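You operate a simulated robot arm through the tools that you are given. There is no shell and no other tool. Be economical: measure what you need, move in short steps, check, and stop when the job is done.

Carry out the task below with a simulated robot arm. There is one attempt and no reset: what you move stays moved.

Task
Wind the music box to mark 2 and play out tune 2.
Fine: set the tune before you start it; slide it back to STOP when it has run down.

It is judged by the outcome, as a careful person would: the job done as asked, and still so three seconds after it is handed in. It fails if anything else is knocked over, pushed out of place, dropped, spilled or broken.

Robot
A 6-joint arm with a two-finger parallel gripper, fixed in place. Base frame: the origin is at the foot of the arm, x ahead of it, y to its left, z up; the work surface is at about z = 780. Lengths are in mm, angles in degrees, forces in N, time in s.
With the tool pointing down near the work surface it reaches from about 260 to 680 mm from the base axis. Its first joint turns from -66.0 to 66.0 degrees. Payload 2.9 kg.
The TCP is the grasp point between the finger pads, 30 mm short of the fingertips. In the tool frame z runs along the fingers and y along their closing line. Largest opening 110 mm; finger width 20, thickness 10; the body of the gripper, 48 by 112 mm, starts 55 mm behind the TCP.
Orientation is that of the tool frame in the base frame, as a unit quaternion [w, x, y, z]. With the fingers straight down and closing along the base's y, the tool's x points along the base's -x, its y along +y and its z along -z.

Tools
- The arm moves only by the tool nudge_tool. Its argument "steps" is a list of rows, each a list of 3 entries, a list of its own where there are three numbers: the turn, a rotation vector about the base's x, y, z in units of 4 degrees (1.0 is 4 degrees), then the shift along the base's x, y, z in units of 25 mm (1.0 is 25 mm), then the gripper command, from -1 (shut) to 1 (fully open), values between in proportion. In form: [[[wx, wy, wz], [tx, ty, tz], gripper], ...]. A call has 1 to 10 rows; each row shifts and turns the commanded pose from where the row before left it. A call with a number of a shift or a turn outside -1 to 1 is refused whole. A row lasts 0.2 s, in which the tool goes at most 50 mm and 8.6 degrees; a call with a longer step from one row to the next is refused whole, and so is a gripper value outside its range. A pose out of reach is approached as far as the arm can. The call stops where the force on the tool passes 40 N (or 10 N more than at its start, if that is more) or the arm is blocked; 0.2 s more then pass. Each finger travels about 108 mm/s and halts on what it meets, pressing with about 27 N; the grip force reading is that of the motor and also rises with nothing between the fingers. The clock runs only during rows and for 0.2 s after the last one: add rows that do not move to give the fingers time. The reply holds the time, the measured pose of the TCP, the force on the tool along the base axes, the opening and the grip force, in the units named above and with some noise.
- Cameras (640 x 400 px; columns grow to the right, rows downward): "scene" is fixed at [76.4, 432, 1389.1]; the picture's right is [-0.77, -0.64, 0.00], its down [-0.34, 0.40, -0.85] and it looks along [0.55, -0.65, -0.53] (base axes); focal length 319 px, centre (320, 200). "wrist" rides on the gripper at [72, 17, -103] in the tool frame; the picture's right is [-0.23, 0.97, 0.00], its down [-0.76, -0.18, -0.62] and it looks along [-0.61, -0.14, 0.78] (tool axes); focal length 222 px, centre (320, 200). There is no depth. A picture from a camera that has moved, and an enlarged one, comes with that camera's place and axes in the base frame and with its lens.
- snapshot(camera): a new picture of that camera. It takes no simulated time.
- close_up(camera, box): a new picture of the part [left, top, right, bottom] of that camera's present view, enlarged. It takes no simulated time.
- close_job(): hands the job in; it is judged then, once.

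Go step by step. Nothing tells you positions but the pictures and the camera data: compare them with the known pose of the tool, close in by small moves and look again before you grip or let go. The budget is 120 turns and 68 pictures, counting those below and the enlarged ones. Unless the task says otherwise, let go and move clear before handing in, and close with one line.

The tools are called after ">>>" as name(argument=value, ...) on one line, values as JSON. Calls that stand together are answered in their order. nudge_tool: Moves the arm, as the interface text tells. Its arguments: {"type":"object","properties":{"steps":{"type":"array"}},"required":["steps"]} The other tools are called the same way: snapshot (camera) takes a picture; close_up (camera, box) takes an enlarged picture of a part of a camera's view; close_job () hands the job in.

At the start:

```text
t: 0.0
tool_pos: [385.1, -305.5, 1128.3]
tool_rot: [0.0, 0.0, 1.0, 0.0]
contact_force: [1.2, 0.1, 0.2]
finger_gap: 109.9
grasp_force: 0.0
```

scene: 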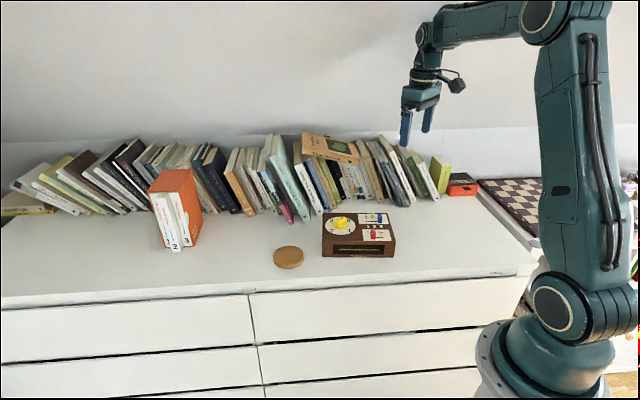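
wrist: 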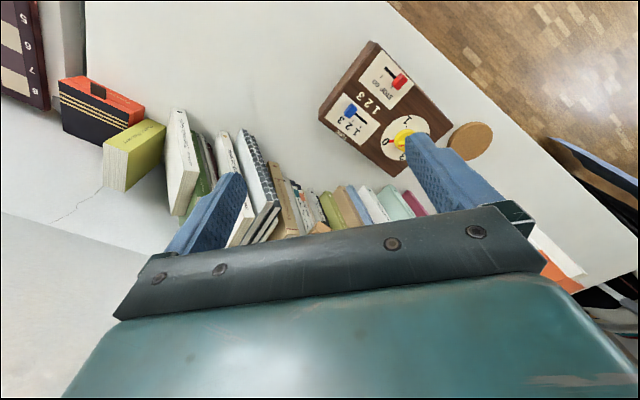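

I see a brown music box with a yellow winding knob, a blue slider (tune) and a red slider (STOP/GO). I'll look closer at both views first.

>>> close_up(camera="scene", box=[310, 200, 406, 260])

>>> close_up(camera="wrist", box=[300, 30, 500, 180])

```text
6.67 times, centred on (358, 230) of scene
camera zoom: at [76.4, 432.0, 1389.1], right [-0.77, -0.64, 0.0], down [-0.34, 0.4, -0.85], along [0.55, -0.65, -0.53], focal length 2125 px, centre (67, 0)
```

zoom: 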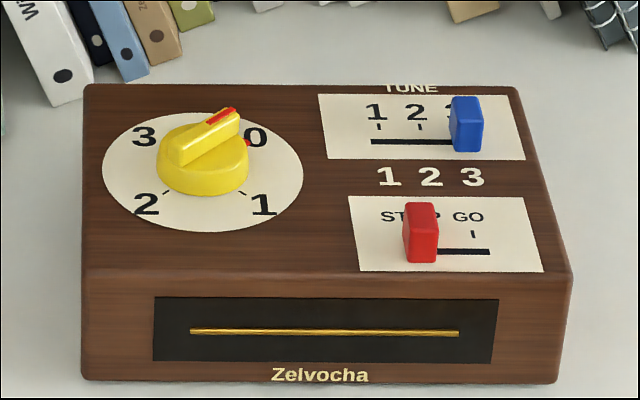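

```text
2.67 times, centred on (400, 105) of wrist
camera zoom: at [312.5, -288.3, 1232.2], right [0.23, 0.97, 0.0], down [0.76, -0.18, 0.62], along [0.61, -0.14, -0.78], focal length 592 px, centre (107, 453)
```

zoom: 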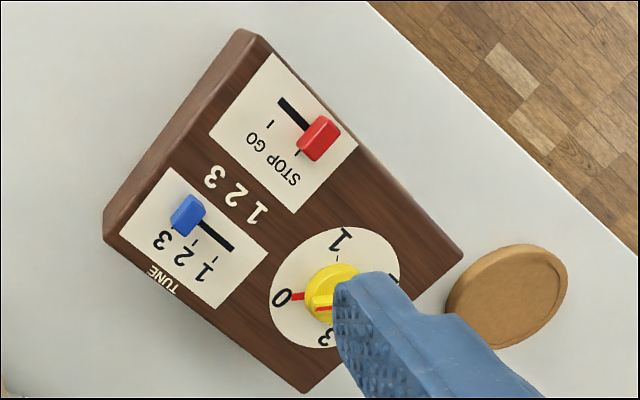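

The box top is at about z 840. Blue is near (440,-264), red near (410,-185), and the knob near (511,-173). I'll move above the blue slider with the fingers turned to close along its travel.

>>> nudge_tool(steps=[[[0, 0, -1], [0.22, 0.16, -0.5], -0.1], [[0, 0, -1], [0.22, 0.16, -0.5], -0.1], [[0, 0, -1], [0.22, 0.16, -0.5], -0.1], [[0, 0, -1], [0.22, 0.16, -0.5], -0.1], [[0, 0, -1], [0.22, 0.16, -0.5], -0.1], [[0, 0, -1], [0.22, 0.16, -0.5], -0.1], [[0, 0, -1], [0.22, 0.16, -0.5], -0.1], [[0, 0, -1], [0.22, 0.16, -0.5], -0.1], [[0, 0, -1], [0.22, 0.16, -0.5], -0.1], [[0, 0, -1], [0.22, 0.16, -0.5], -0.1]])

>>> nudge_tool(steps=[[[0, 0, -1], [0, 0, -0.4], -0.1], [[0, 0, -1], [0, 0, -0.4], -0.1], [[0, 0, -0.6], [0, 0, -0.4], -0.1], [[0, 0, 0], [0, 0, 0], -0.1]])

>>> snapshot(camera="wrist")

>>> snapshot(camera="scene")

```text
t: 2.2
tool_pos: [440.6, -267.3, 1001.4]
tool_rot: [0.0, 0.343, 0.939, 0.0]
contact_force: [-0.1, -0.5, 0.0]
finger_gap: 49.5
grasp_force: 0.1
```

```text
t: 3.2
tool_pos: [441.3, -265.2, 972.6]
tool_rot: [0.0, 0.426, 0.905, 0.0]
contact_force: [0.5, 0.0, 0.0]
finger_gap: 49.6
grasp_force: 0.0
```

```text
63 pictures are left
camera wrist: at [407.4, -198.6, 1077.1], right [0.9, 0.45, 0.0], down [0.35, -0.7, 0.62], along [0.28, -0.56, -0.78], focal length 222 px, centre (320, 200)
```

wrist: 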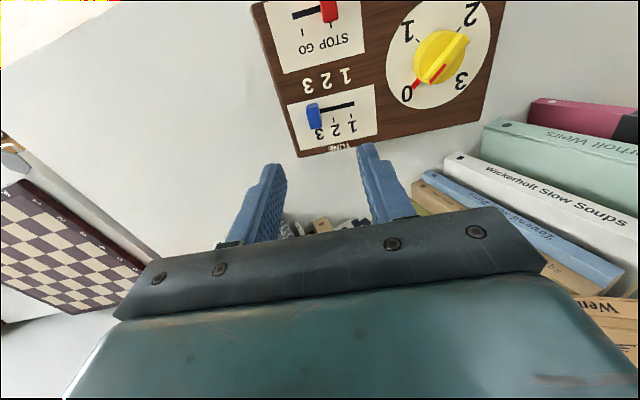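

```text
62 pictures are left
```

scene: 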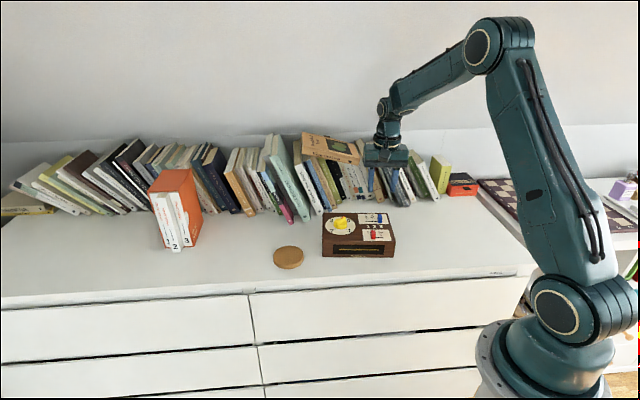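

>>> close_up(camera="wrist", box=[240, 0, 480, 160])

>>> close_up(camera="scene", box=[300, 130, 460, 250])

```text
2.50 times, centred on (360, 80) of wrist
camera zoom: at [407.4, -198.6, 1077.1], right [0.9, 0.45, 0.0], down [0.35, -0.7, 0.62], along [0.28, -0.56, -0.78], focal length 555 px, centre (220, 500)
```

zoom: 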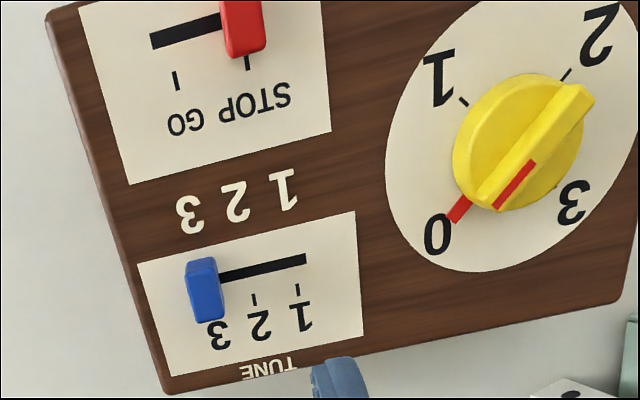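

```text
3.33 times, centred on (380, 190) of scene
camera zoom: at [76.4, 432.0, 1389.1], right [-0.77, -0.64, 0.0], down [-0.34, 0.4, -0.85], along [0.55, -0.65, -0.53], focal length 1062 px, centre (120, 233)
```

zoom: 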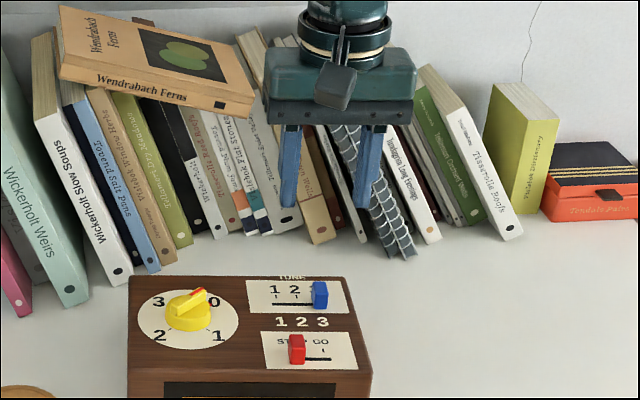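

Blue's base comes out at about (434,-266), with marks about 18.7 mm apart. I'll centre over it and lower part way.

>>> nudge_tool(steps=[[[0, 0, 0], [-0.29, -0.03, -0.7], -0.1], [[0, 0, 0], [0, 0, -0.7], -0.1], [[0, 0, 0], [0, 0, -0.7], -0.1], [[0, 0, 0], [0, 0, -0.7], -0.1], [[0, 0, 0], [0, 0, 0], -0.1]])

>>> close_up(camera="wrist", box=[200, 40, 440, 240])

>>> close_up(camera="scene", box=[310, 180, 430, 260])

```text
t: 4.4
tool_pos: [433.6, -267.6, 902.7]
tool_rot: [0.0, 0.425, 0.905, 0.0]
contact_force: [-0.5, 0.9, 0.0]
finger_gap: 49.3
grasp_force: 0.0
```

```text
2.00 times, centred on (320, 140) of wrist
camera zoom: at [399.3, -199.5, 1007.2], right [0.9, 0.45, 0.0], down [0.35, -0.7, 0.62], along [0.28, -0.56, -0.78], focal length 444 px, centre (320, 320)
```

zoom: 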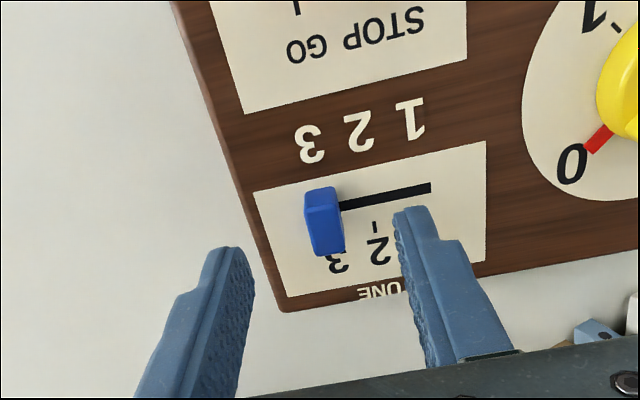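

```text
5.00 times, centred on (370, 220) of scene
camera zoom: at [76.4, 432.0, 1389.1], right [-0.77, -0.64, 0.0], down [-0.34, 0.4, -0.85], along [0.55, -0.65, -0.53], focal length 1594 px, centre (70, 100)
```

zoom: 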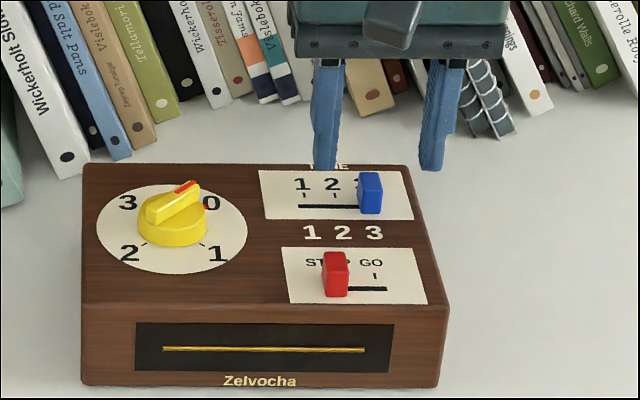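

The fingers straddle the blue slider and look centred. I'll lower and close on it.

>>> nudge_tool(steps=[[[0, 0, 0], [0, 0, -0.5], -0.1], [[0, 0, 0], [0, 0, -0.54], -0.1], [[0, 0, 0], [0, 0, 0], -0.1]])

>>> close_up(camera="wrist", box=[200, 40, 440, 240])

>>> close_up(camera="scene", box=[310, 180, 430, 260])

```text
t: 5.2
tool_pos: [431.1, -266.9, 877.8]
tool_rot: [0.0, 0.425, 0.905, 0.0]
contact_force: [0.1, -0.3, 0.1]
finger_gap: 49.2
grasp_force: 0.1
```

```text
2.00 times, centred on (320, 140) of wrist
camera zoom: at [398.6, -199.7, 982.2], right [0.9, 0.45, 0.0], down [0.35, -0.7, 0.62], along [0.28, -0.56, -0.78], focal length 444 px, centre (320, 320)
```

zoom: 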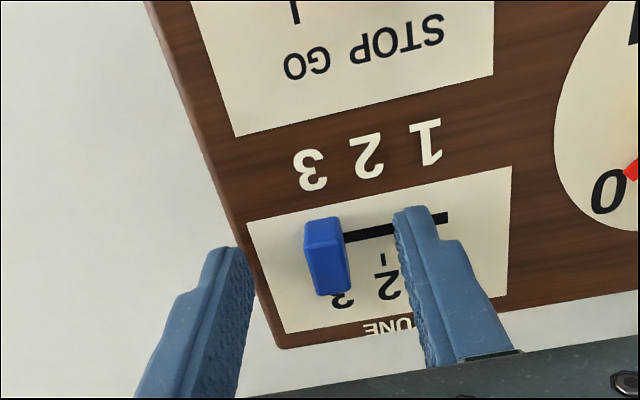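

```text
5.00 times, centred on (370, 220) of scene
camera zoom: at [76.4, 432.0, 1389.1], right [-0.77, -0.64, 0.0], down [-0.34, 0.4, -0.85], along [0.55, -0.65, -0.53], focal length 1594 px, centre (70, 100)
```

zoom: 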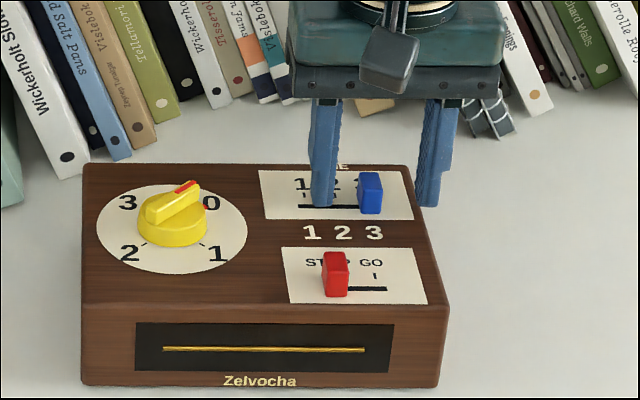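

>>> nudge_tool(steps=[[[0, 0, 0], [0, 0, -0.08], -0.5], [[0, 0, 0], [0, 0, 0], -0.8], [[0, 0, 0], [0, 0, 0], -1], [[0, 0, 0], [0, 0, 0], -1]])

>>> close_up(camera="scene", box=[310, 180, 430, 260])

```text
t: 6.2
tool_pos: [433.1, -266.9, 876.8]
tool_rot: [0.0, 0.426, 0.905, 0.001]
contact_force: [7.5, 8.8, 2.5]
finger_gap: 11.8
grasp_force: 27.4
```

```text
5.00 times, centred on (370, 220) of scene
camera zoom: at [76.5, 432.2, 1389.0], right [-0.77, -0.64, 0.0], down [-0.34, 0.4, -0.85], along [0.55, -0.65, -0.53], focal length 1594 px, centre (70, 100)
```

zoom: 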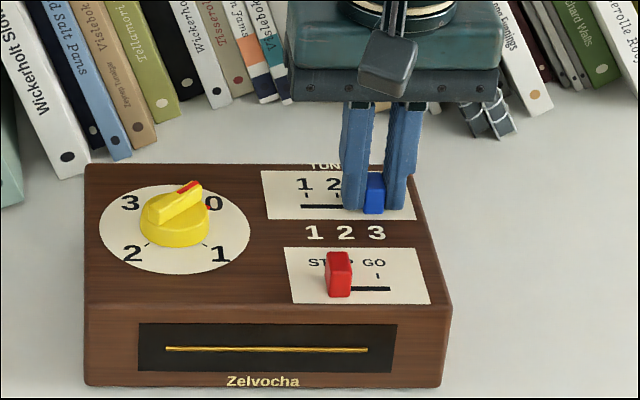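

Blue is gripped, and the box shifted only about 1 mm. I'll slide towards 2.

>>> nudge_tool(steps=[[[0, 0, 0], [0.19, 0.16, 0], -1], [[0, 0, 0], [0.19, 0.16, 0], -1], [[0, 0, 0], [0.15, 0.12, 0], -1], [[0, 0, 0], [0, 0, 0], -1]])

>>> close_up(camera="scene", box=[310, 180, 430, 260])

>>> close_up(camera="wrist", box=[200, 40, 440, 240])

```text
t: 7.2
tool_pos: [446.8, -254.3, 875.3]
tool_rot: [-0.002, 0.425, 0.905, 0.0]
contact_force: [-4.8, 7.9, 12.1]
finger_gap: 11.9
grasp_force: 27.5
```

```text
5.00 times, centred on (370, 220) of scene
camera zoom: at [76.1, 432.2, 1389.0], right [-0.77, -0.64, 0.0], down [-0.34, 0.4, -0.85], along [0.55, -0.65, -0.53], focal length 1594 px, centre (70, 100)
```

zoom: 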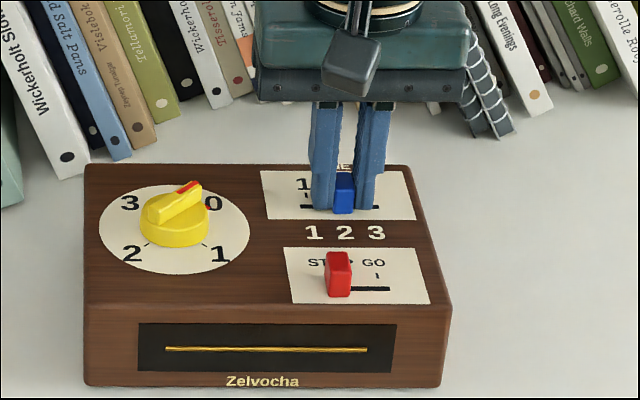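

```text
2.00 times, centred on (320, 140) of wrist
camera zoom: at [413.0, -188.1, 980.1], right [0.89, 0.45, 0.0], down [0.35, -0.7, 0.62], along [0.28, -0.56, -0.78], focal length 444 px, centre (320, 320)
```

zoom: 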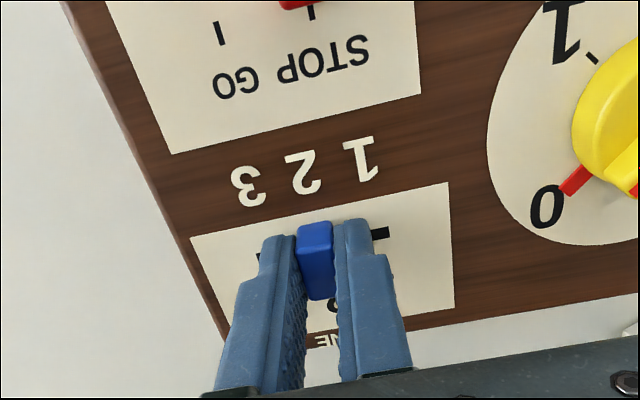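

Blue now appears to be at 2. I'll open slightly, lift and check.

>>> nudge_tool(steps=[[[0, 0, 0], [0, 0, 0], -0.6], [[0, 0, 0], [0, 0, 0], -0.5], [[0, 0, 0], [0, 0, 0.5], -0.5], [[0, 0, 0], [0, 0, 1], -0.5], [[0, 0, 0], [0, 0, 1], -0.5], [[0, 0, 0], [0, 0, 1], -0.5]])

>>> close_up(camera="wrist", box=[240, 0, 480, 160])

>>> close_up(camera="scene", box=[310, 200, 406, 260])

```text
t: 8.6
tool_pos: [447.4, -254.6, 963.4]
tool_rot: [-0.001, 0.426, 0.905, 0.0]
contact_force: [0.9, 0.9, 0.2]
finger_gap: 27.3
grasp_force: 0.0
```

```text
2.50 times, centred on (360, 80) of wrist
camera zoom: at [413.8, -188.1, 1068.0], right [0.9, 0.45, 0.0], down [0.35, -0.7, 0.62], along [0.28, -0.56, -0.78], focal length 555 px, centre (220, 500)
```

zoom: 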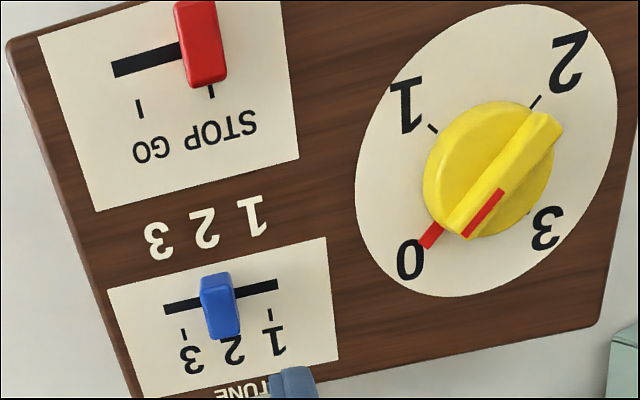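

```text
6.67 times, centred on (358, 230) of scene
camera zoom: at [76.4, 432.0, 1389.1], right [-0.77, -0.64, 0.0], down [-0.34, 0.4, -0.85], along [0.55, -0.65, -0.53], focal length 2125 px, centre (67, 0)
```

zoom: 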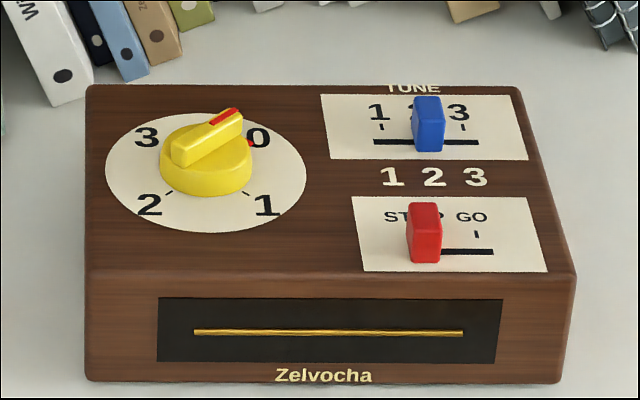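

Blue is at 2. Next I'll move above the knob at about (509,-173) and turn the fingers to straddle the bar, ready for a 180° clockwise wind.

>>> nudge_tool(steps=[[[0, 0, 1], [0.246, 0.326, 0], -0.1], [[0, 0, 1], [0.246, 0.326, 0], -0.1], [[0, 0, 1], [0.246, 0.326, 0], -0.1], [[0, 0, 1], [0.246, 0.326, 0], -0.1], [[0, 0, 1], [0.246, 0.326, 0], -0.1], [[0, 0, 1], [0.246, 0.326, 0], -0.1], [[0, 0, 1], [0.246, 0.326, 0], -0.1], [[0, 0, 1], [0.246, 0.326, 0], -0.1], [[0, 0, 1], [0.246, 0.326, 0], -0.1], [[0, 0, 1], [0.246, 0.326, 0], -0.1]])

>>> nudge_tool(steps=[[[0, 0, 1], [0, 0, 0], -0.1], [[0, 0, 1], [0, 0, 0], -0.1], [[0, 0, 1], [0, 0, 0], -0.1], [[0, 0, 1], [0, 0, 0], -0.1], [[0, 0, 1], [0, 0, 0], -0.1], [[0, 0, 1], [0, 0, 0], -0.1], [[0, 0, 1], [0, 0, 0], -0.1], [[0, 0, 1], [0, 0, 0], -0.1], [[0, 0, 1], [0, 0, 0], -0.1], [[0, 0, 1], [0, 0, 0], -0.1]])

>>> nudge_tool(steps=[[[0, 0, 1], [0, 0, 0], -0.1], [[0, 0, 1], [0, 0, 0], -0.1], [[0, 0, 1], [0, 0, 0], -0.1], [[0, 0, 1], [0, 0, 0], -0.1], [[0, 0, 1], [0, 0, 0], -0.1], [[0, 0, 1], [0, 0, 0], -0.1], [[0, 0, 1], [0, 0, 0], -0.1], [[0, 0, 1], [0, 0, 0], -0.1], [[0, 0, 1], [0, 0, 0], -0.1], [[0, 0, 1], [0, 0, 0], -0.1]])

>>> nudge_tool(steps=[[[0, 0, 1], [0, 0, 0], -0.1], [[0, 0, 1], [0, 0, 0], -0.1], [[0, 0, 1], [0, 0, 0], -0.1], [[0, 0, 0.9], [0, 0, 0], -0.1], [[0, 0, 0], [0, 0, 0], -0.1]])

>>> snapshot(camera="wrist")

>>> snapshot(camera="scene")

```text
t: 10.8
tool_pos: [508.3, -171.8, 962.8]
tool_rot: [0.0, 0.09, 0.996, 0.0]
contact_force: [-0.7, -0.3, 0.4]
finger_gap: 49.5
grasp_force: 0.0
```

```text
t: 13.0
tool_pos: [507.8, -173.4, 961.8]
tool_rot: [0.0, -0.256, 0.967, 0.0]
contact_force: [0.8, 0.3, -0.2]
finger_gap: 49.5
grasp_force: 0.1
```

```text
t: 15.2
tool_pos: [507.5, -173.2, 962.7]
tool_rot: [0.0, -0.571, 0.821, 0.0]
contact_force: [-0.5, 0.3, 0.0]
finger_gap: 49.3
grasp_force: 0.1
```

```text
t: 16.4
tool_pos: [507.5, -173.2, 962.6]
tool_rot: [0.0, -0.678, 0.735, 0.0]
contact_force: [-0.3, 0.0, 0.2]
finger_gap: 49.5
grasp_force: 0.0
```

```text
50 pictures are left
camera wrist: at [485.4, -243.7, 1066.7], right [-0.95, 0.31, 0.0], down [0.24, 0.74, 0.62], along [0.19, 0.59, -0.78], focal length 222 px, centre (320, 200)
```

wrist: 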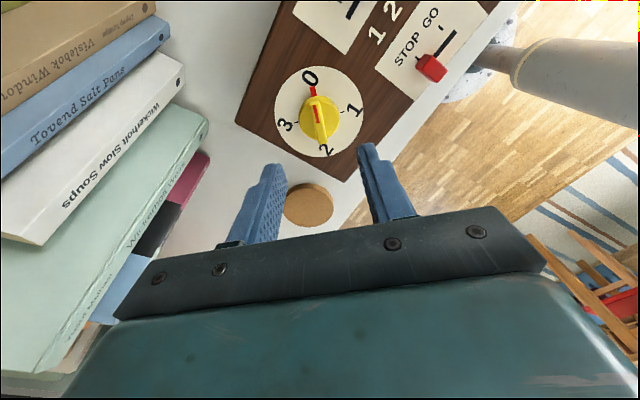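

```text
49 pictures are left
```

scene: 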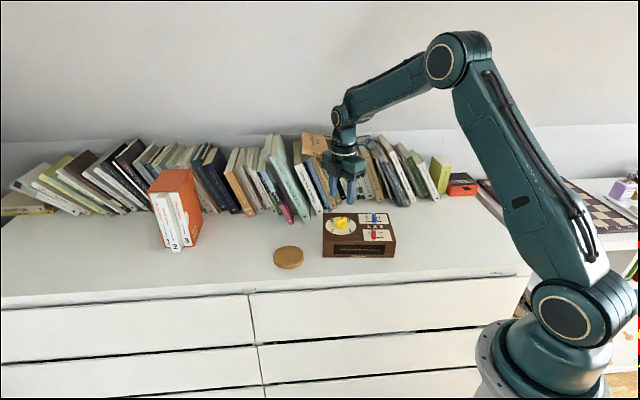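

>>> close_up(camera="wrist", box=[240, 40, 400, 180])

```text
2.86 times, centred on (320, 110) of wrist
camera zoom: at [485.4, -243.7, 1066.7], right [-0.95, 0.31, 0.0], down [0.24, 0.74, 0.62], along [0.19, 0.59, -0.78], focal length 635 px, centre (320, 457)
```

zoom: 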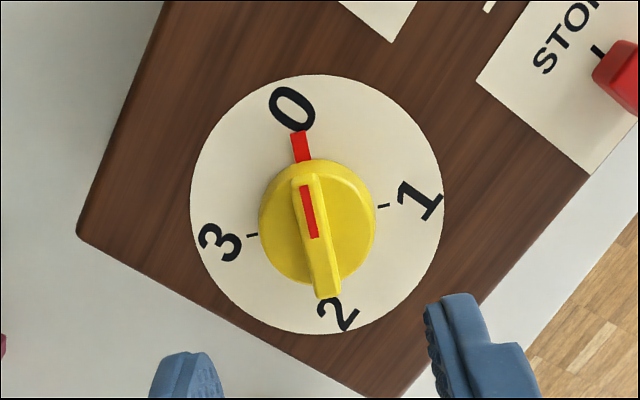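

The fingers are square to the bar. I'll centre and descend in stages.

>>> nudge_tool(steps=[[[0, 0, 0], [0.04, -0.03, -0.9], -0.1], [[0, 0, 0], [0, 0, -0.9], -0.1], [[0, 0, 0], [0, 0, -0.8], -0.1], [[0, 0, 0], [0, 0, 0], -0.1]])

>>> close_up(camera="wrist", box=[200, 60, 440, 240])

>>> close_up(camera="scene", box=[310, 180, 406, 260])

```text
t: 17.4
tool_pos: [508.5, -175.3, 897.5]
tool_rot: [0.0, -0.677, 0.736, 0.0]
contact_force: [-0.7, -0.1, -1.4]
finger_gap: 49.5
grasp_force: 0.0
```

```text
2.22 times, centred on (320, 150) of wrist
camera zoom: at [486.0, -245.4, 1002.5], right [-0.95, 0.31, 0.0], down [0.24, 0.74, 0.62], along [0.19, 0.59, -0.78], focal length 494 px, centre (320, 311)
```

zoom: 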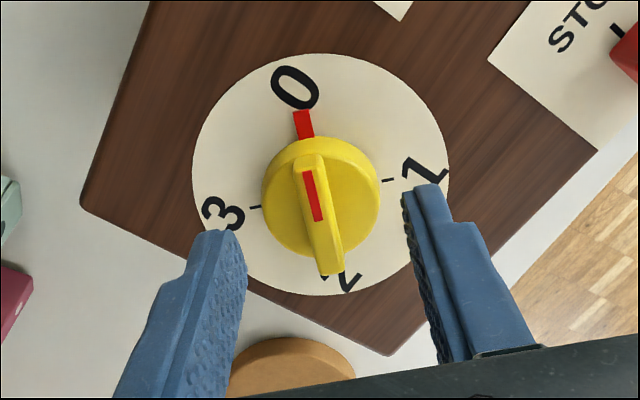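

```text
5.00 times, centred on (358, 220) of scene
camera zoom: at [76.4, 432.0, 1389.1], right [-0.77, -0.64, 0.0], down [-0.34, 0.4, -0.85], along [0.55, -0.65, -0.53], focal length 1594 px, centre (130, 100)
```

zoom: 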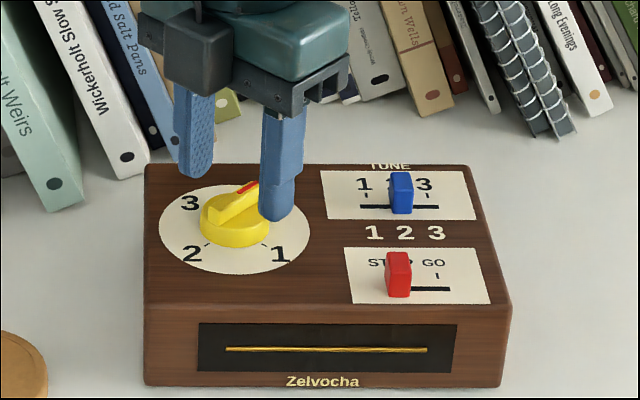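

>>> nudge_tool(steps=[[[0, 0, 0], [0, 0.04, -0.3], -0.3], [[0, 0, 0], [0, 0, -0.28], -0.4], [[0, 0, 0], [0, 0, 0], -0.4]])

>>> close_up(camera="scene", box=[320, 200, 384, 250])

>>> close_up(camera="wrist", box=[220, 80, 420, 240])

```text
t: 18.4
tool_pos: [509.7, -174.1, 887.1]
tool_rot: [0.001, -0.677, 0.736, -0.004]
contact_force: [-2.7, 0.2, 5.6]
finger_gap: 34.1
grasp_force: 1.3
stopped in row 3: the force on the tool passed its limit (the readings are from after the stop); the commanded pose is now the measured one
```

```text
8.00 times, centred on (352, 225) of scene
camera zoom: at [76.2, 432.0, 1389.1], right [-0.77, -0.64, 0.0], down [-0.34, 0.4, -0.85], along [0.55, -0.65, -0.53], focal length 2550 px, centre (64, 0)
```

zoom: 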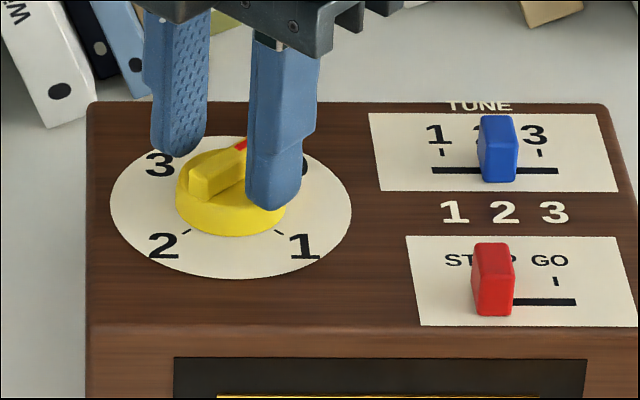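

```text
2.50 times, centred on (320, 160) of wrist
camera zoom: at [487.1, -244.4, 991.6], right [-0.95, 0.31, -0.01], down [0.24, 0.75, 0.62], along [0.2, 0.59, -0.78], focal length 555 px, centre (320, 300)
```

zoom: 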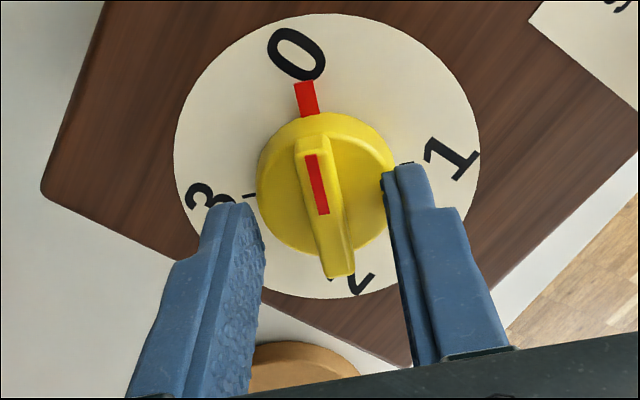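

The fingertips just touched the knob's base disc at z of about 857. I'll raise 2 mm and close on the bar.

>>> nudge_tool(steps=[[[0, 0, 0], [0, 0, 0.1], -0.5], [[0, 0, 0], [0, 0, 0], -0.7], [[0, 0, 0], [0, 0, 0], -0.8], [[0, 0, 0], [0, 0, 0], -1], [[0, 0, 0], [0, 0, 0], -1]])

>>> close_up(camera="scene", box=[310, 200, 406, 260])

>>> close_up(camera="wrist", box=[220, 80, 420, 240])

```text
t: 19.6
tool_pos: [510.9, -175.2, 889.2]
tool_rot: [0.003, -0.677, 0.736, -0.002]
contact_force: [-8.9, 0.7, 0.3]
finger_gap: 8.5
grasp_force: 26.9
```

```text
6.67 times, centred on (358, 230) of scene
camera zoom: at [76.1, 432.0, 1389.1], right [-0.77, -0.64, 0.0], down [-0.34, 0.4, -0.85], along [0.55, -0.65, -0.53], focal length 2125 px, centre (67, 0)
```

zoom: 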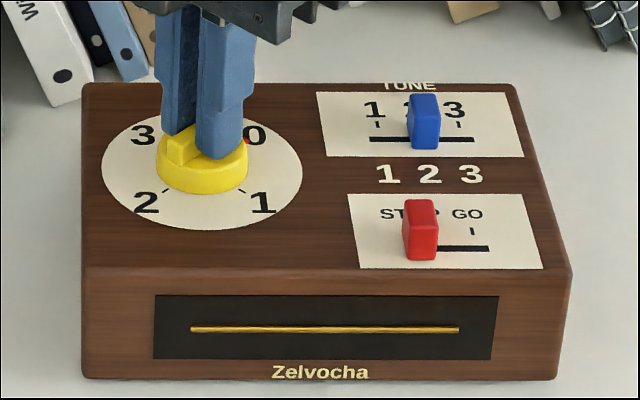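

```text
2.50 times, centred on (320, 160) of wrist
camera zoom: at [487.2, -244.7, 993.2], right [-0.95, 0.31, -0.01], down [0.24, 0.75, 0.62], along [0.2, 0.59, -0.78], focal length 555 px, centre (320, 300)
```

zoom: 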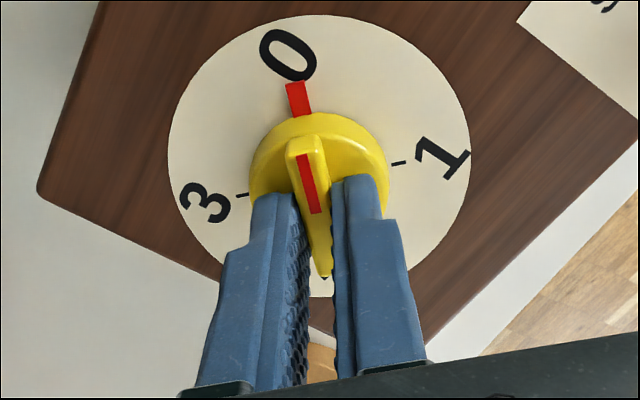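

The bar is gripped. I'll wind clockwise, 40° first, then check.

>>> nudge_tool(steps=[[[0, 0, -1], [-0.02, 0, 0], -1], [[0, 0, -1], [0, 0, 0], -1], [[0, 0, -1], [0, 0, 0], -1], [[0, 0, -1], [0, 0, 0], -1], [[0, 0, -1], [0, 0, 0], -1], [[0, 0, -1], [0, 0, 0], -1], [[0, 0, -1], [0, 0, 0], -1], [[0, 0, -1], [0, 0, 0], -1], [[0, 0, -1], [0, 0, 0], -1], [[0, 0, -1], [0, 0, 0], -1]])

>>> close_up(camera="scene", box=[310, 200, 406, 260])

>>> close_up(camera="wrist", box=[220, 80, 420, 240])

```text
t: 21.8
tool_pos: [511.1, -173.5, 887.9]
tool_rot: [0.002, -0.383, 0.924, -0.003]
contact_force: [4.6, 0.2, 0.1]
finger_gap: 8.8
grasp_force: 26.8
```

```text
6.67 times, centred on (358, 230) of scene
camera zoom: at [76.5, 432.0, 1389.1], right [-0.77, -0.64, 0.0], down [-0.34, 0.4, -0.85], along [0.55, -0.65, -0.53], focal length 2125 px, centre (67, 0)
```

zoom: 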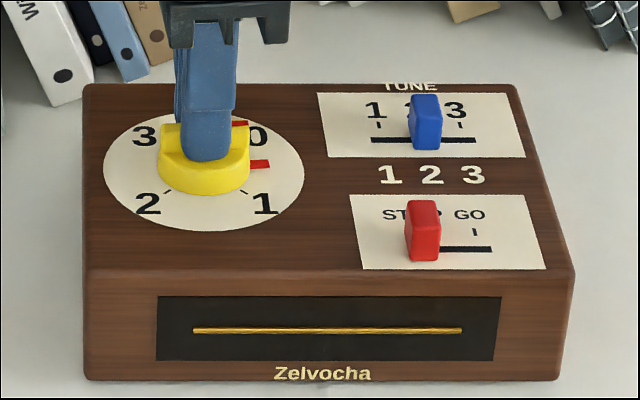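

```text
2.50 times, centred on (320, 160) of wrist
camera zoom: at [447.0, -212.7, 993.4], right [-0.53, 0.85, -0.01], down [0.66, 0.42, 0.62], along [0.53, 0.33, -0.78], focal length 555 px, centre (320, 300)
```

zoom: 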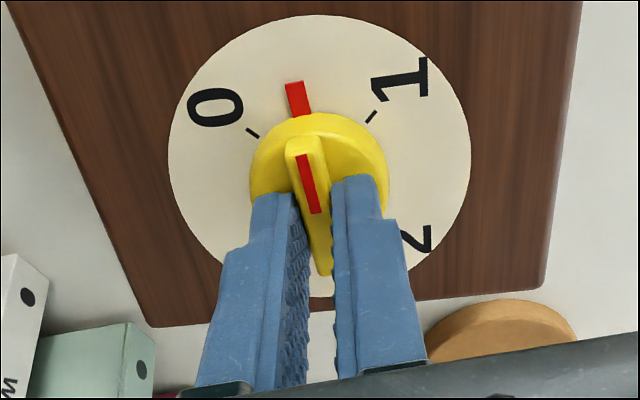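

Winding works: the pointer turned 40° and the box stayed put. I'll continue.

>>> nudge_tool(steps=[[[0, 0, -1], [0, 0, 0], -1], [[0, 0, -1], [0, 0, 0], -1], [[0, 0, -1], [0, 0, 0], -1], [[0, 0, -1], [0, 0, 0], -1], [[0, 0, -1], [0, 0, 0], -1], [[0, 0, -1], [0, 0, 0], -1], [[0, 0, -1], [0, 0, 0], -1], [[0, 0, -1], [0, 0, 0], -1], [[0, 0, -1], [0, 0, 0], -1], [[0, 0, -1], [0, 0, 0], -1]])

>>> nudge_tool(steps=[[[0, 0, -1], [0, 0, 0], -1], [[0, 0, -1], [0, 0, 0], -1], [[0, 0, -1], [0, 0, 0], -1], [[0, 0, -1], [0, 0, 0], -1], [[0, 0, -1], [0, 0, 0], -1], [[0, 0, -1], [0, 0, 0], -1], [[0, 0, -1], [0, 0, 0], -1], [[0, 0, -1], [0, 0, 0], -1], [[0, 0, -1], [0, 0, 0], -1], [[0, 0, -1], [0, 0, 0], -1]])

>>> close_up(camera="wrist", box=[220, 80, 420, 240])

>>> close_up(camera="scene", box=[310, 200, 406, 260])

```text
t: 24.0
tool_pos: [510.4, -174.3, 888.9]
tool_rot: [-0.001, -0.044, 0.999, -0.003]
contact_force: [0.3, -1.6, -0.2]
finger_gap: 8.8
grasp_force: 26.9
```

```text
t: 26.2
tool_pos: [510.1, -172.8, 889.0]
tool_rot: [-0.001, 0.3, 0.954, -0.004]
contact_force: [-2.4, -5.8, 1.2]
finger_gap: 8.9
grasp_force: 26.8
```

```text
2.50 times, centred on (320, 160) of wrist
camera zoom: at [460.9, -118.5, 993.4], right [0.74, 0.67, -0.01], down [0.53, -0.58, 0.62], along [0.41, -0.47, -0.78], focal length 555 px, centre (320, 300)
```

zoom: 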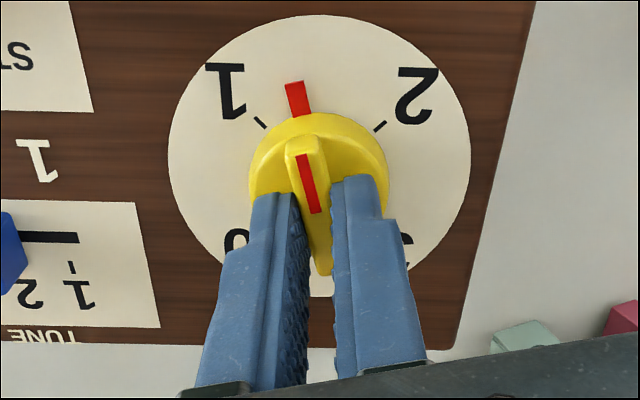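

```text
6.67 times, centred on (358, 230) of scene
camera zoom: at [76.3, 431.8, 1389.2], right [-0.77, -0.64, 0.0], down [-0.34, 0.4, -0.85], along [0.55, -0.65, -0.53], focal length 2125 px, centre (67, 0)
```

zoom: 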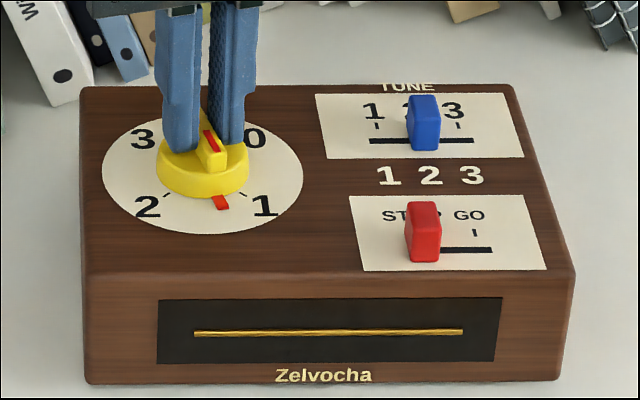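

>>> nudge_tool(steps=[[[0, 0, -1], [0, 0, 0], -1], [[0, 0, -1], [0, 0, 0], -1], [[0, 0, -1], [0, 0, 0], -1], [[0, 0, -1], [0, 0, 0], -1], [[0, 0, -1], [0, 0, 0], -1], [[0, 0, -1], [0, 0, 0], -1], [[0, 0, -1], [0, 0, 0], -1], [[0, 0, -1], [0, 0, 0], -1], [[0, 0, -1], [0, 0, 0], -1], [[0, 0, -1], [0, 0, 0], -1]])

>>> nudge_tool(steps=[[[0, 0, -1], [0, 0, 0], -1], [[0, 0, -1], [0, 0, 0], -1], [[0, 0, -1], [0, 0, 0], -1], [[0, 0, -1], [0, 0, 0], -1], [[0, 0, 0], [0, 0, 0], -1]])

>>> close_up(camera="wrist", box=[220, 80, 420, 240])

>>> close_up(camera="scene", box=[310, 200, 406, 260])

```text
t: 28.4
tool_pos: [511.3, -174.3, 889.3]
tool_rot: [-0.002, 0.608, 0.794, -0.002]
contact_force: [-2.4, -5.3, -0.2]
finger_gap: 8.7
grasp_force: 27.0
```

```text
t: 29.6
tool_pos: [511.3, -172.9, 889.3]
tool_rot: [-0.003, 0.712, 0.702, -0.002]
contact_force: [-0.2, -2.1, -0.4]
finger_gap: 8.6
grasp_force: 27.0
```

```text
2.50 times, centred on (320, 160) of wrist
camera zoom: at [528.9, -101.6, 993.5], right [0.97, -0.24, -0.01], down [-0.18, -0.76, 0.62], along [-0.16, -0.6, -0.78], focal length 555 px, centre (320, 300)
```

zoom: 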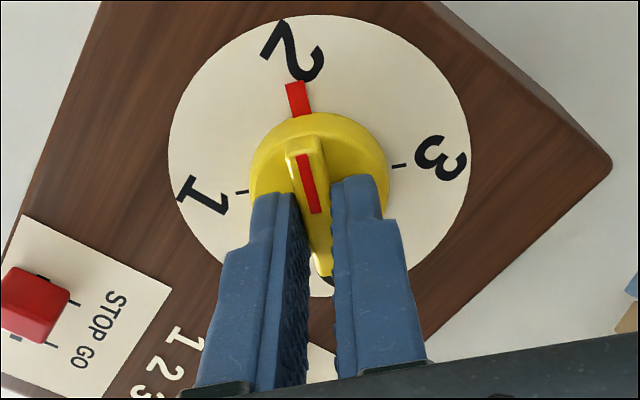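

```text
6.67 times, centred on (358, 230) of scene
camera zoom: at [76.5, 431.9, 1389.1], right [-0.77, -0.64, 0.0], down [-0.34, 0.4, -0.85], along [0.55, -0.65, -0.53], focal length 2125 px, centre (67, 0)
```

zoom: 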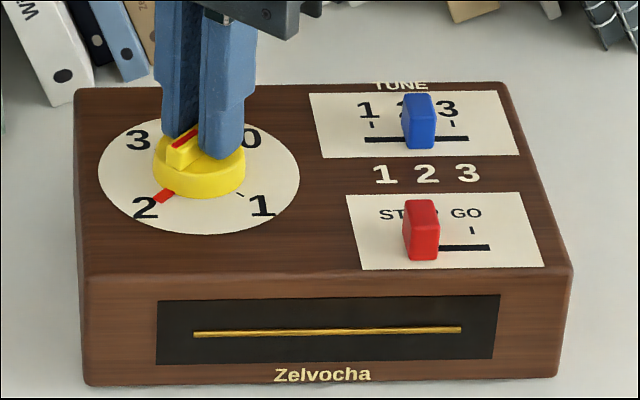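

The pointer is about 2° short of 2. I'll add a small final turn.

>>> nudge_tool(steps=[[[0, 0, -0.6], [0, 0, 0], -1], [[0, 0, 0], [0, 0, 0], -1]])

>>> close_up(camera="wrist", box=[220, 80, 420, 240])

```text
t: 30.2
tool_pos: [509.5, -174.6, 887.7]
tool_rot: [-0.003, 0.727, 0.687, -0.002]
contact_force: [0.4, 2.3, -0.1]
finger_gap: 8.6
grasp_force: 27.6
```

```text
2.50 times, centred on (320, 160) of wrist
camera zoom: at [531.7, -102.5, 993.6], right [0.96, -0.28, -0.01], down [-0.22, -0.75, 0.62], along [-0.18, -0.6, -0.78], focal length 555 px, centre (320, 300)
```

zoom: 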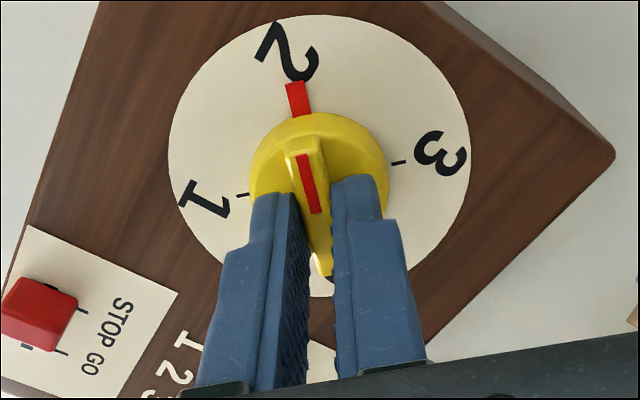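

The ticks now match the starting alignment exactly, so the pointer is on 2. I'll release, lift and check.

>>> nudge_tool(steps=[[[0, 0, 0], [0, 0, 0], -0.7], [[0, 0, 0], [0, 0, 0], -0.5], [[0, 0, 0], [0, 0, 0.6], -0.5], [[0, 0, 0], [0, 0, 1], -0.5], [[0, 0, 0], [0, 0, 1], -0.5], [[0, 0, 0], [0, 0, 0], -0.5]])

>>> close_up(camera="scene", box=[310, 200, 406, 260])

>>> close_up(camera="wrist", box=[220, 0, 420, 160])

```text
t: 31.6
tool_pos: [511.0, -175.1, 955.3]
tool_rot: [-0.003, 0.727, 0.687, -0.001]
contact_force: [0.3, 0.2, -0.3]
finger_gap: 27.3
grasp_force: 0.1
```

```text
6.67 times, centred on (358, 230) of scene
camera zoom: at [76.4, 432.0, 1389.1], right [-0.77, -0.64, 0.0], down [-0.34, 0.4, -0.85], along [0.55, -0.65, -0.53], focal length 2125 px, centre (67, 0)
```

zoom: 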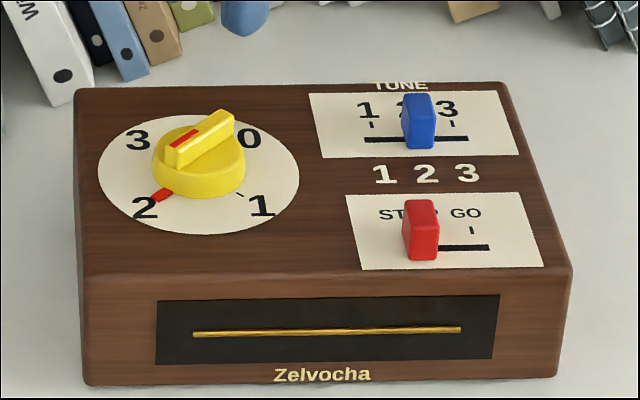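

```text
2.50 times, centred on (320, 80) of wrist
camera zoom: at [531.8, -103.0, 1059.1], right [0.96, -0.28, -0.01], down [-0.22, -0.75, 0.62], along [-0.18, -0.6, -0.78], focal length 555 px, centre (320, 500)
```

zoom: 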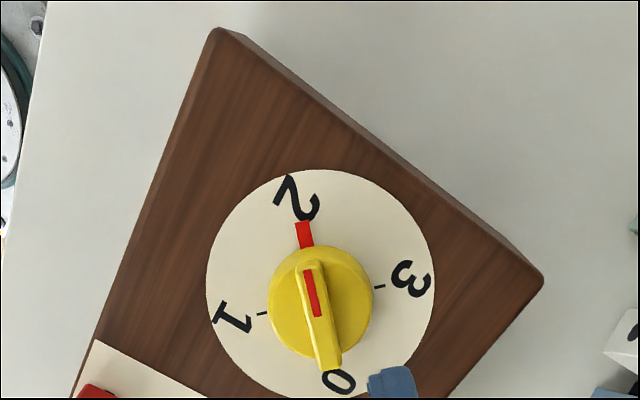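

The knob holds on mark 2, so next is the red slider. I'll turn back about 41° and move above it at roughly (409,-186).

>>> nudge_tool(steps=[[[0, 0, 1], [-0.4, -0.045, 0], -0.1], [[0, 0, 1], [-0.4, -0.045, 0], -0.1], [[0, 0, 1], [-0.4, -0.045, 0], -0.1], [[0, 0, 1], [-0.4, -0.045, 0], -0.1], [[0, 0, 1], [-0.4, -0.045, 0], -0.1], [[0, 0, 1], [-0.4, -0.045, 0], -0.1], [[0, 0, 1], [-0.4, -0.045, 0], -0.1], [[0, 0, 1], [-0.4, -0.045, 0], -0.1], [[0, 0, 1], [-0.4, -0.045, 0], -0.1], [[0, 0, 1], [-0.4, -0.045, 0], -0.1]])

>>> nudge_tool(steps=[[[0, 0, 0.3], [0, 0, -0.9], -0.1], [[0, 0, 0], [0, 0, -0.9], -0.1], [[0, 0, 0], [0, 0, 0], -0.1]])

>>> close_up(camera="wrist", box=[200, 40, 440, 240])

>>> close_up(camera="scene", box=[310, 180, 406, 260])

```text
t: 33.8
tool_pos: [410.6, -185.3, 955.2]
tool_rot: [-0.003, 0.447, 0.894, -0.003]
contact_force: [0.4, 1.2, 0.4]
finger_gap: 49.4
grasp_force: 0.1
```

```text
t: 34.6
tool_pos: [410.5, -186.1, 909.0]
tool_rot: [-0.003, 0.438, 0.899, -0.002]
contact_force: [0.1, -0.1, -0.5]
finger_gap: 49.4
grasp_force: 0.2
```

```text
2.00 times, centred on (320, 140) of wrist
camera zoom: at [379.5, -117.7, 1013.3], right [0.91, 0.42, -0.01], down [0.33, -0.71, 0.62], along [0.26, -0.57, -0.78], focal length 444 px, centre (320, 320)
```

zoom: 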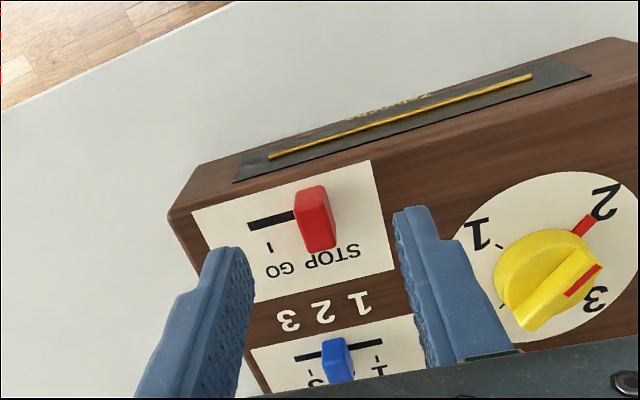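

```text
5.00 times, centred on (358, 220) of scene
camera zoom: at [76.4, 432.0, 1389.1], right [-0.77, -0.64, 0.0], down [-0.34, 0.4, -0.85], along [0.55, -0.65, -0.53], focal length 1594 px, centre (130, 100)
```

zoom: 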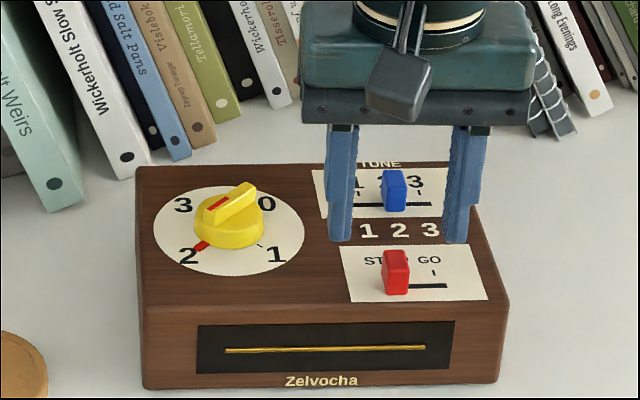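

>>> nudge_tool(steps=[[[0, 0, 0], [-0.11, -0.15, -0.4], -0.1], [[0, 0, 0], [0, 0, -0.45], -0.1], [[0, 0, 0], [0, 0, -0.42], -0.3], [[0, 0, 0], [0, 0, 0], -0.4]])

>>> close_up(camera="wrist", box=[200, 40, 440, 240])

>>> close_up(camera="scene", box=[310, 180, 406, 260])

```text
t: 35.6
tool_pos: [407.4, -189.6, 875.6]
tool_rot: [-0.003, 0.438, 0.899, -0.003]
contact_force: [-0.6, 0.2, -0.5]
finger_gap: 33.2
grasp_force: 0.1
```

```text
2.00 times, centred on (320, 140) of wrist
camera zoom: at [377.0, -121.0, 981.2], right [0.91, 0.42, -0.01], down [0.33, -0.71, 0.62], along [0.26, -0.57, -0.78], focal length 444 px, centre (320, 320)
```

zoom: 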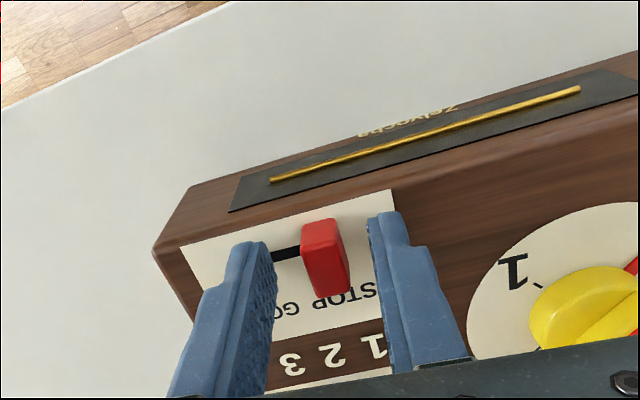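

```text
5.00 times, centred on (358, 220) of scene
camera zoom: at [76.4, 432.0, 1389.1], right [-0.77, -0.64, 0.0], down [-0.34, 0.4, -0.85], along [0.55, -0.65, -0.53], focal length 1594 px, centre (130, 100)
```

zoom: 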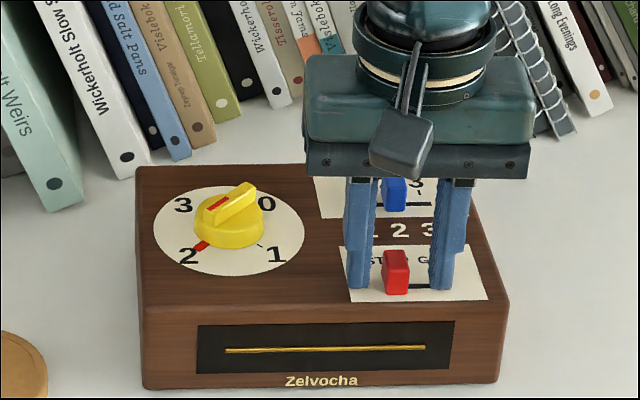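

The fingers straddle the red slider and are centred to within about 1–2 mm. I'll close gently and slide to GO, about 23 mm.

>>> nudge_tool(steps=[[[0, 0, 0], [0, 0, 0], -0.6], [[0, 0, 0], [0, 0, 0], -0.8], [[0, 0, 0], [0, 0, 0], -1], [[0, 0, 0], [0, 0, 0], -1]])

>>> close_up(camera="scene", box=[310, 180, 406, 260])

```text
t: 36.6
tool_pos: [408.0, -189.6, 876.2]
tool_rot: [-0.002, 0.437, 0.899, -0.002]
contact_force: [2.2, -0.5, -1.3]
finger_gap: 12.2
grasp_force: 26.6
```

```text
5.00 times, centred on (358, 220) of scene
camera zoom: at [76.5, 432.0, 1389.1], right [-0.77, -0.64, 0.0], down [-0.34, 0.4, -0.85], along [0.55, -0.65, -0.53], focal length 1594 px, centre (130, 100)
```

zoom: 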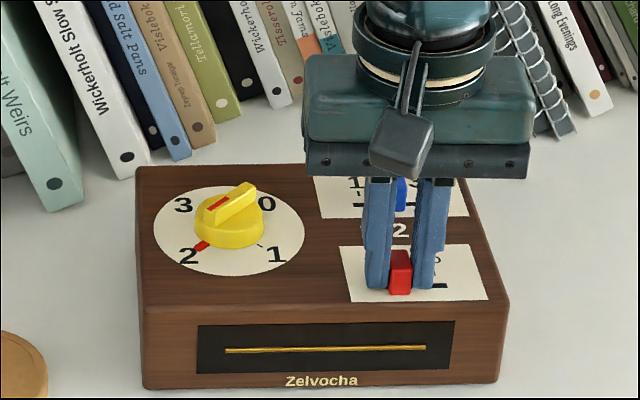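

>>> nudge_tool(steps=[[[0, 0, 0], [-0.24, -0.185, 0], -1], [[0, 0, 0], [-0.24, -0.185, 0], -1], [[0, 0, 0], [-0.225, -0.182, 0], -1], [[0, 0, 0], [0, 0, 0], -1]])

>>> close_up(camera="scene", box=[310, 180, 406, 260])

>>> close_up(camera="wrist", box=[200, 40, 440, 240])

```text
t: 37.6
tool_pos: [389.4, -201.0, 878.6]
tool_rot: [-0.002, 0.438, 0.899, -0.003]
contact_force: [4.3, 4.1, 0.1]
finger_gap: 11.9
grasp_force: 27.3
```

```text
5.00 times, centred on (358, 220) of scene
camera zoom: at [76.5, 432.0, 1389.1], right [-0.77, -0.64, 0.0], down [-0.34, 0.4, -0.85], along [0.55, -0.65, -0.53], focal length 1594 px, centre (130, 100)
```

zoom: 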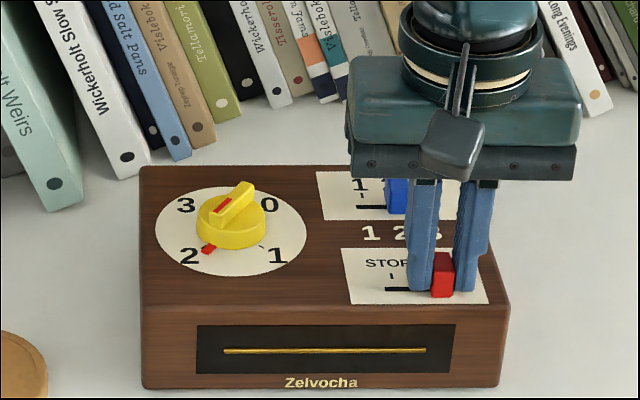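

```text
2.00 times, centred on (320, 140) of wrist
camera zoom: at [358.4, -133.8, 981.6], right [0.91, 0.42, -0.01], down [0.33, -0.71, 0.62], along [0.26, -0.57, -0.78], focal length 444 px, centre (320, 320)
```

zoom: 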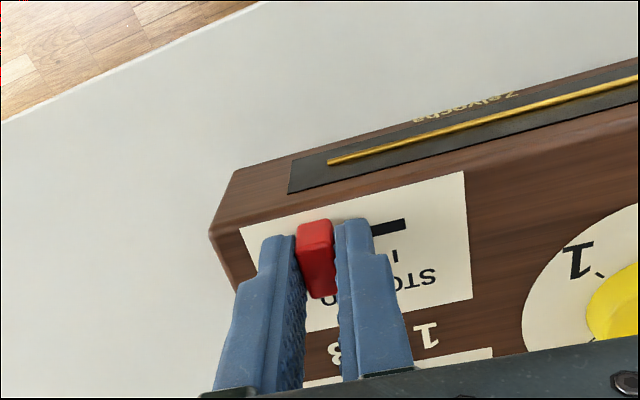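

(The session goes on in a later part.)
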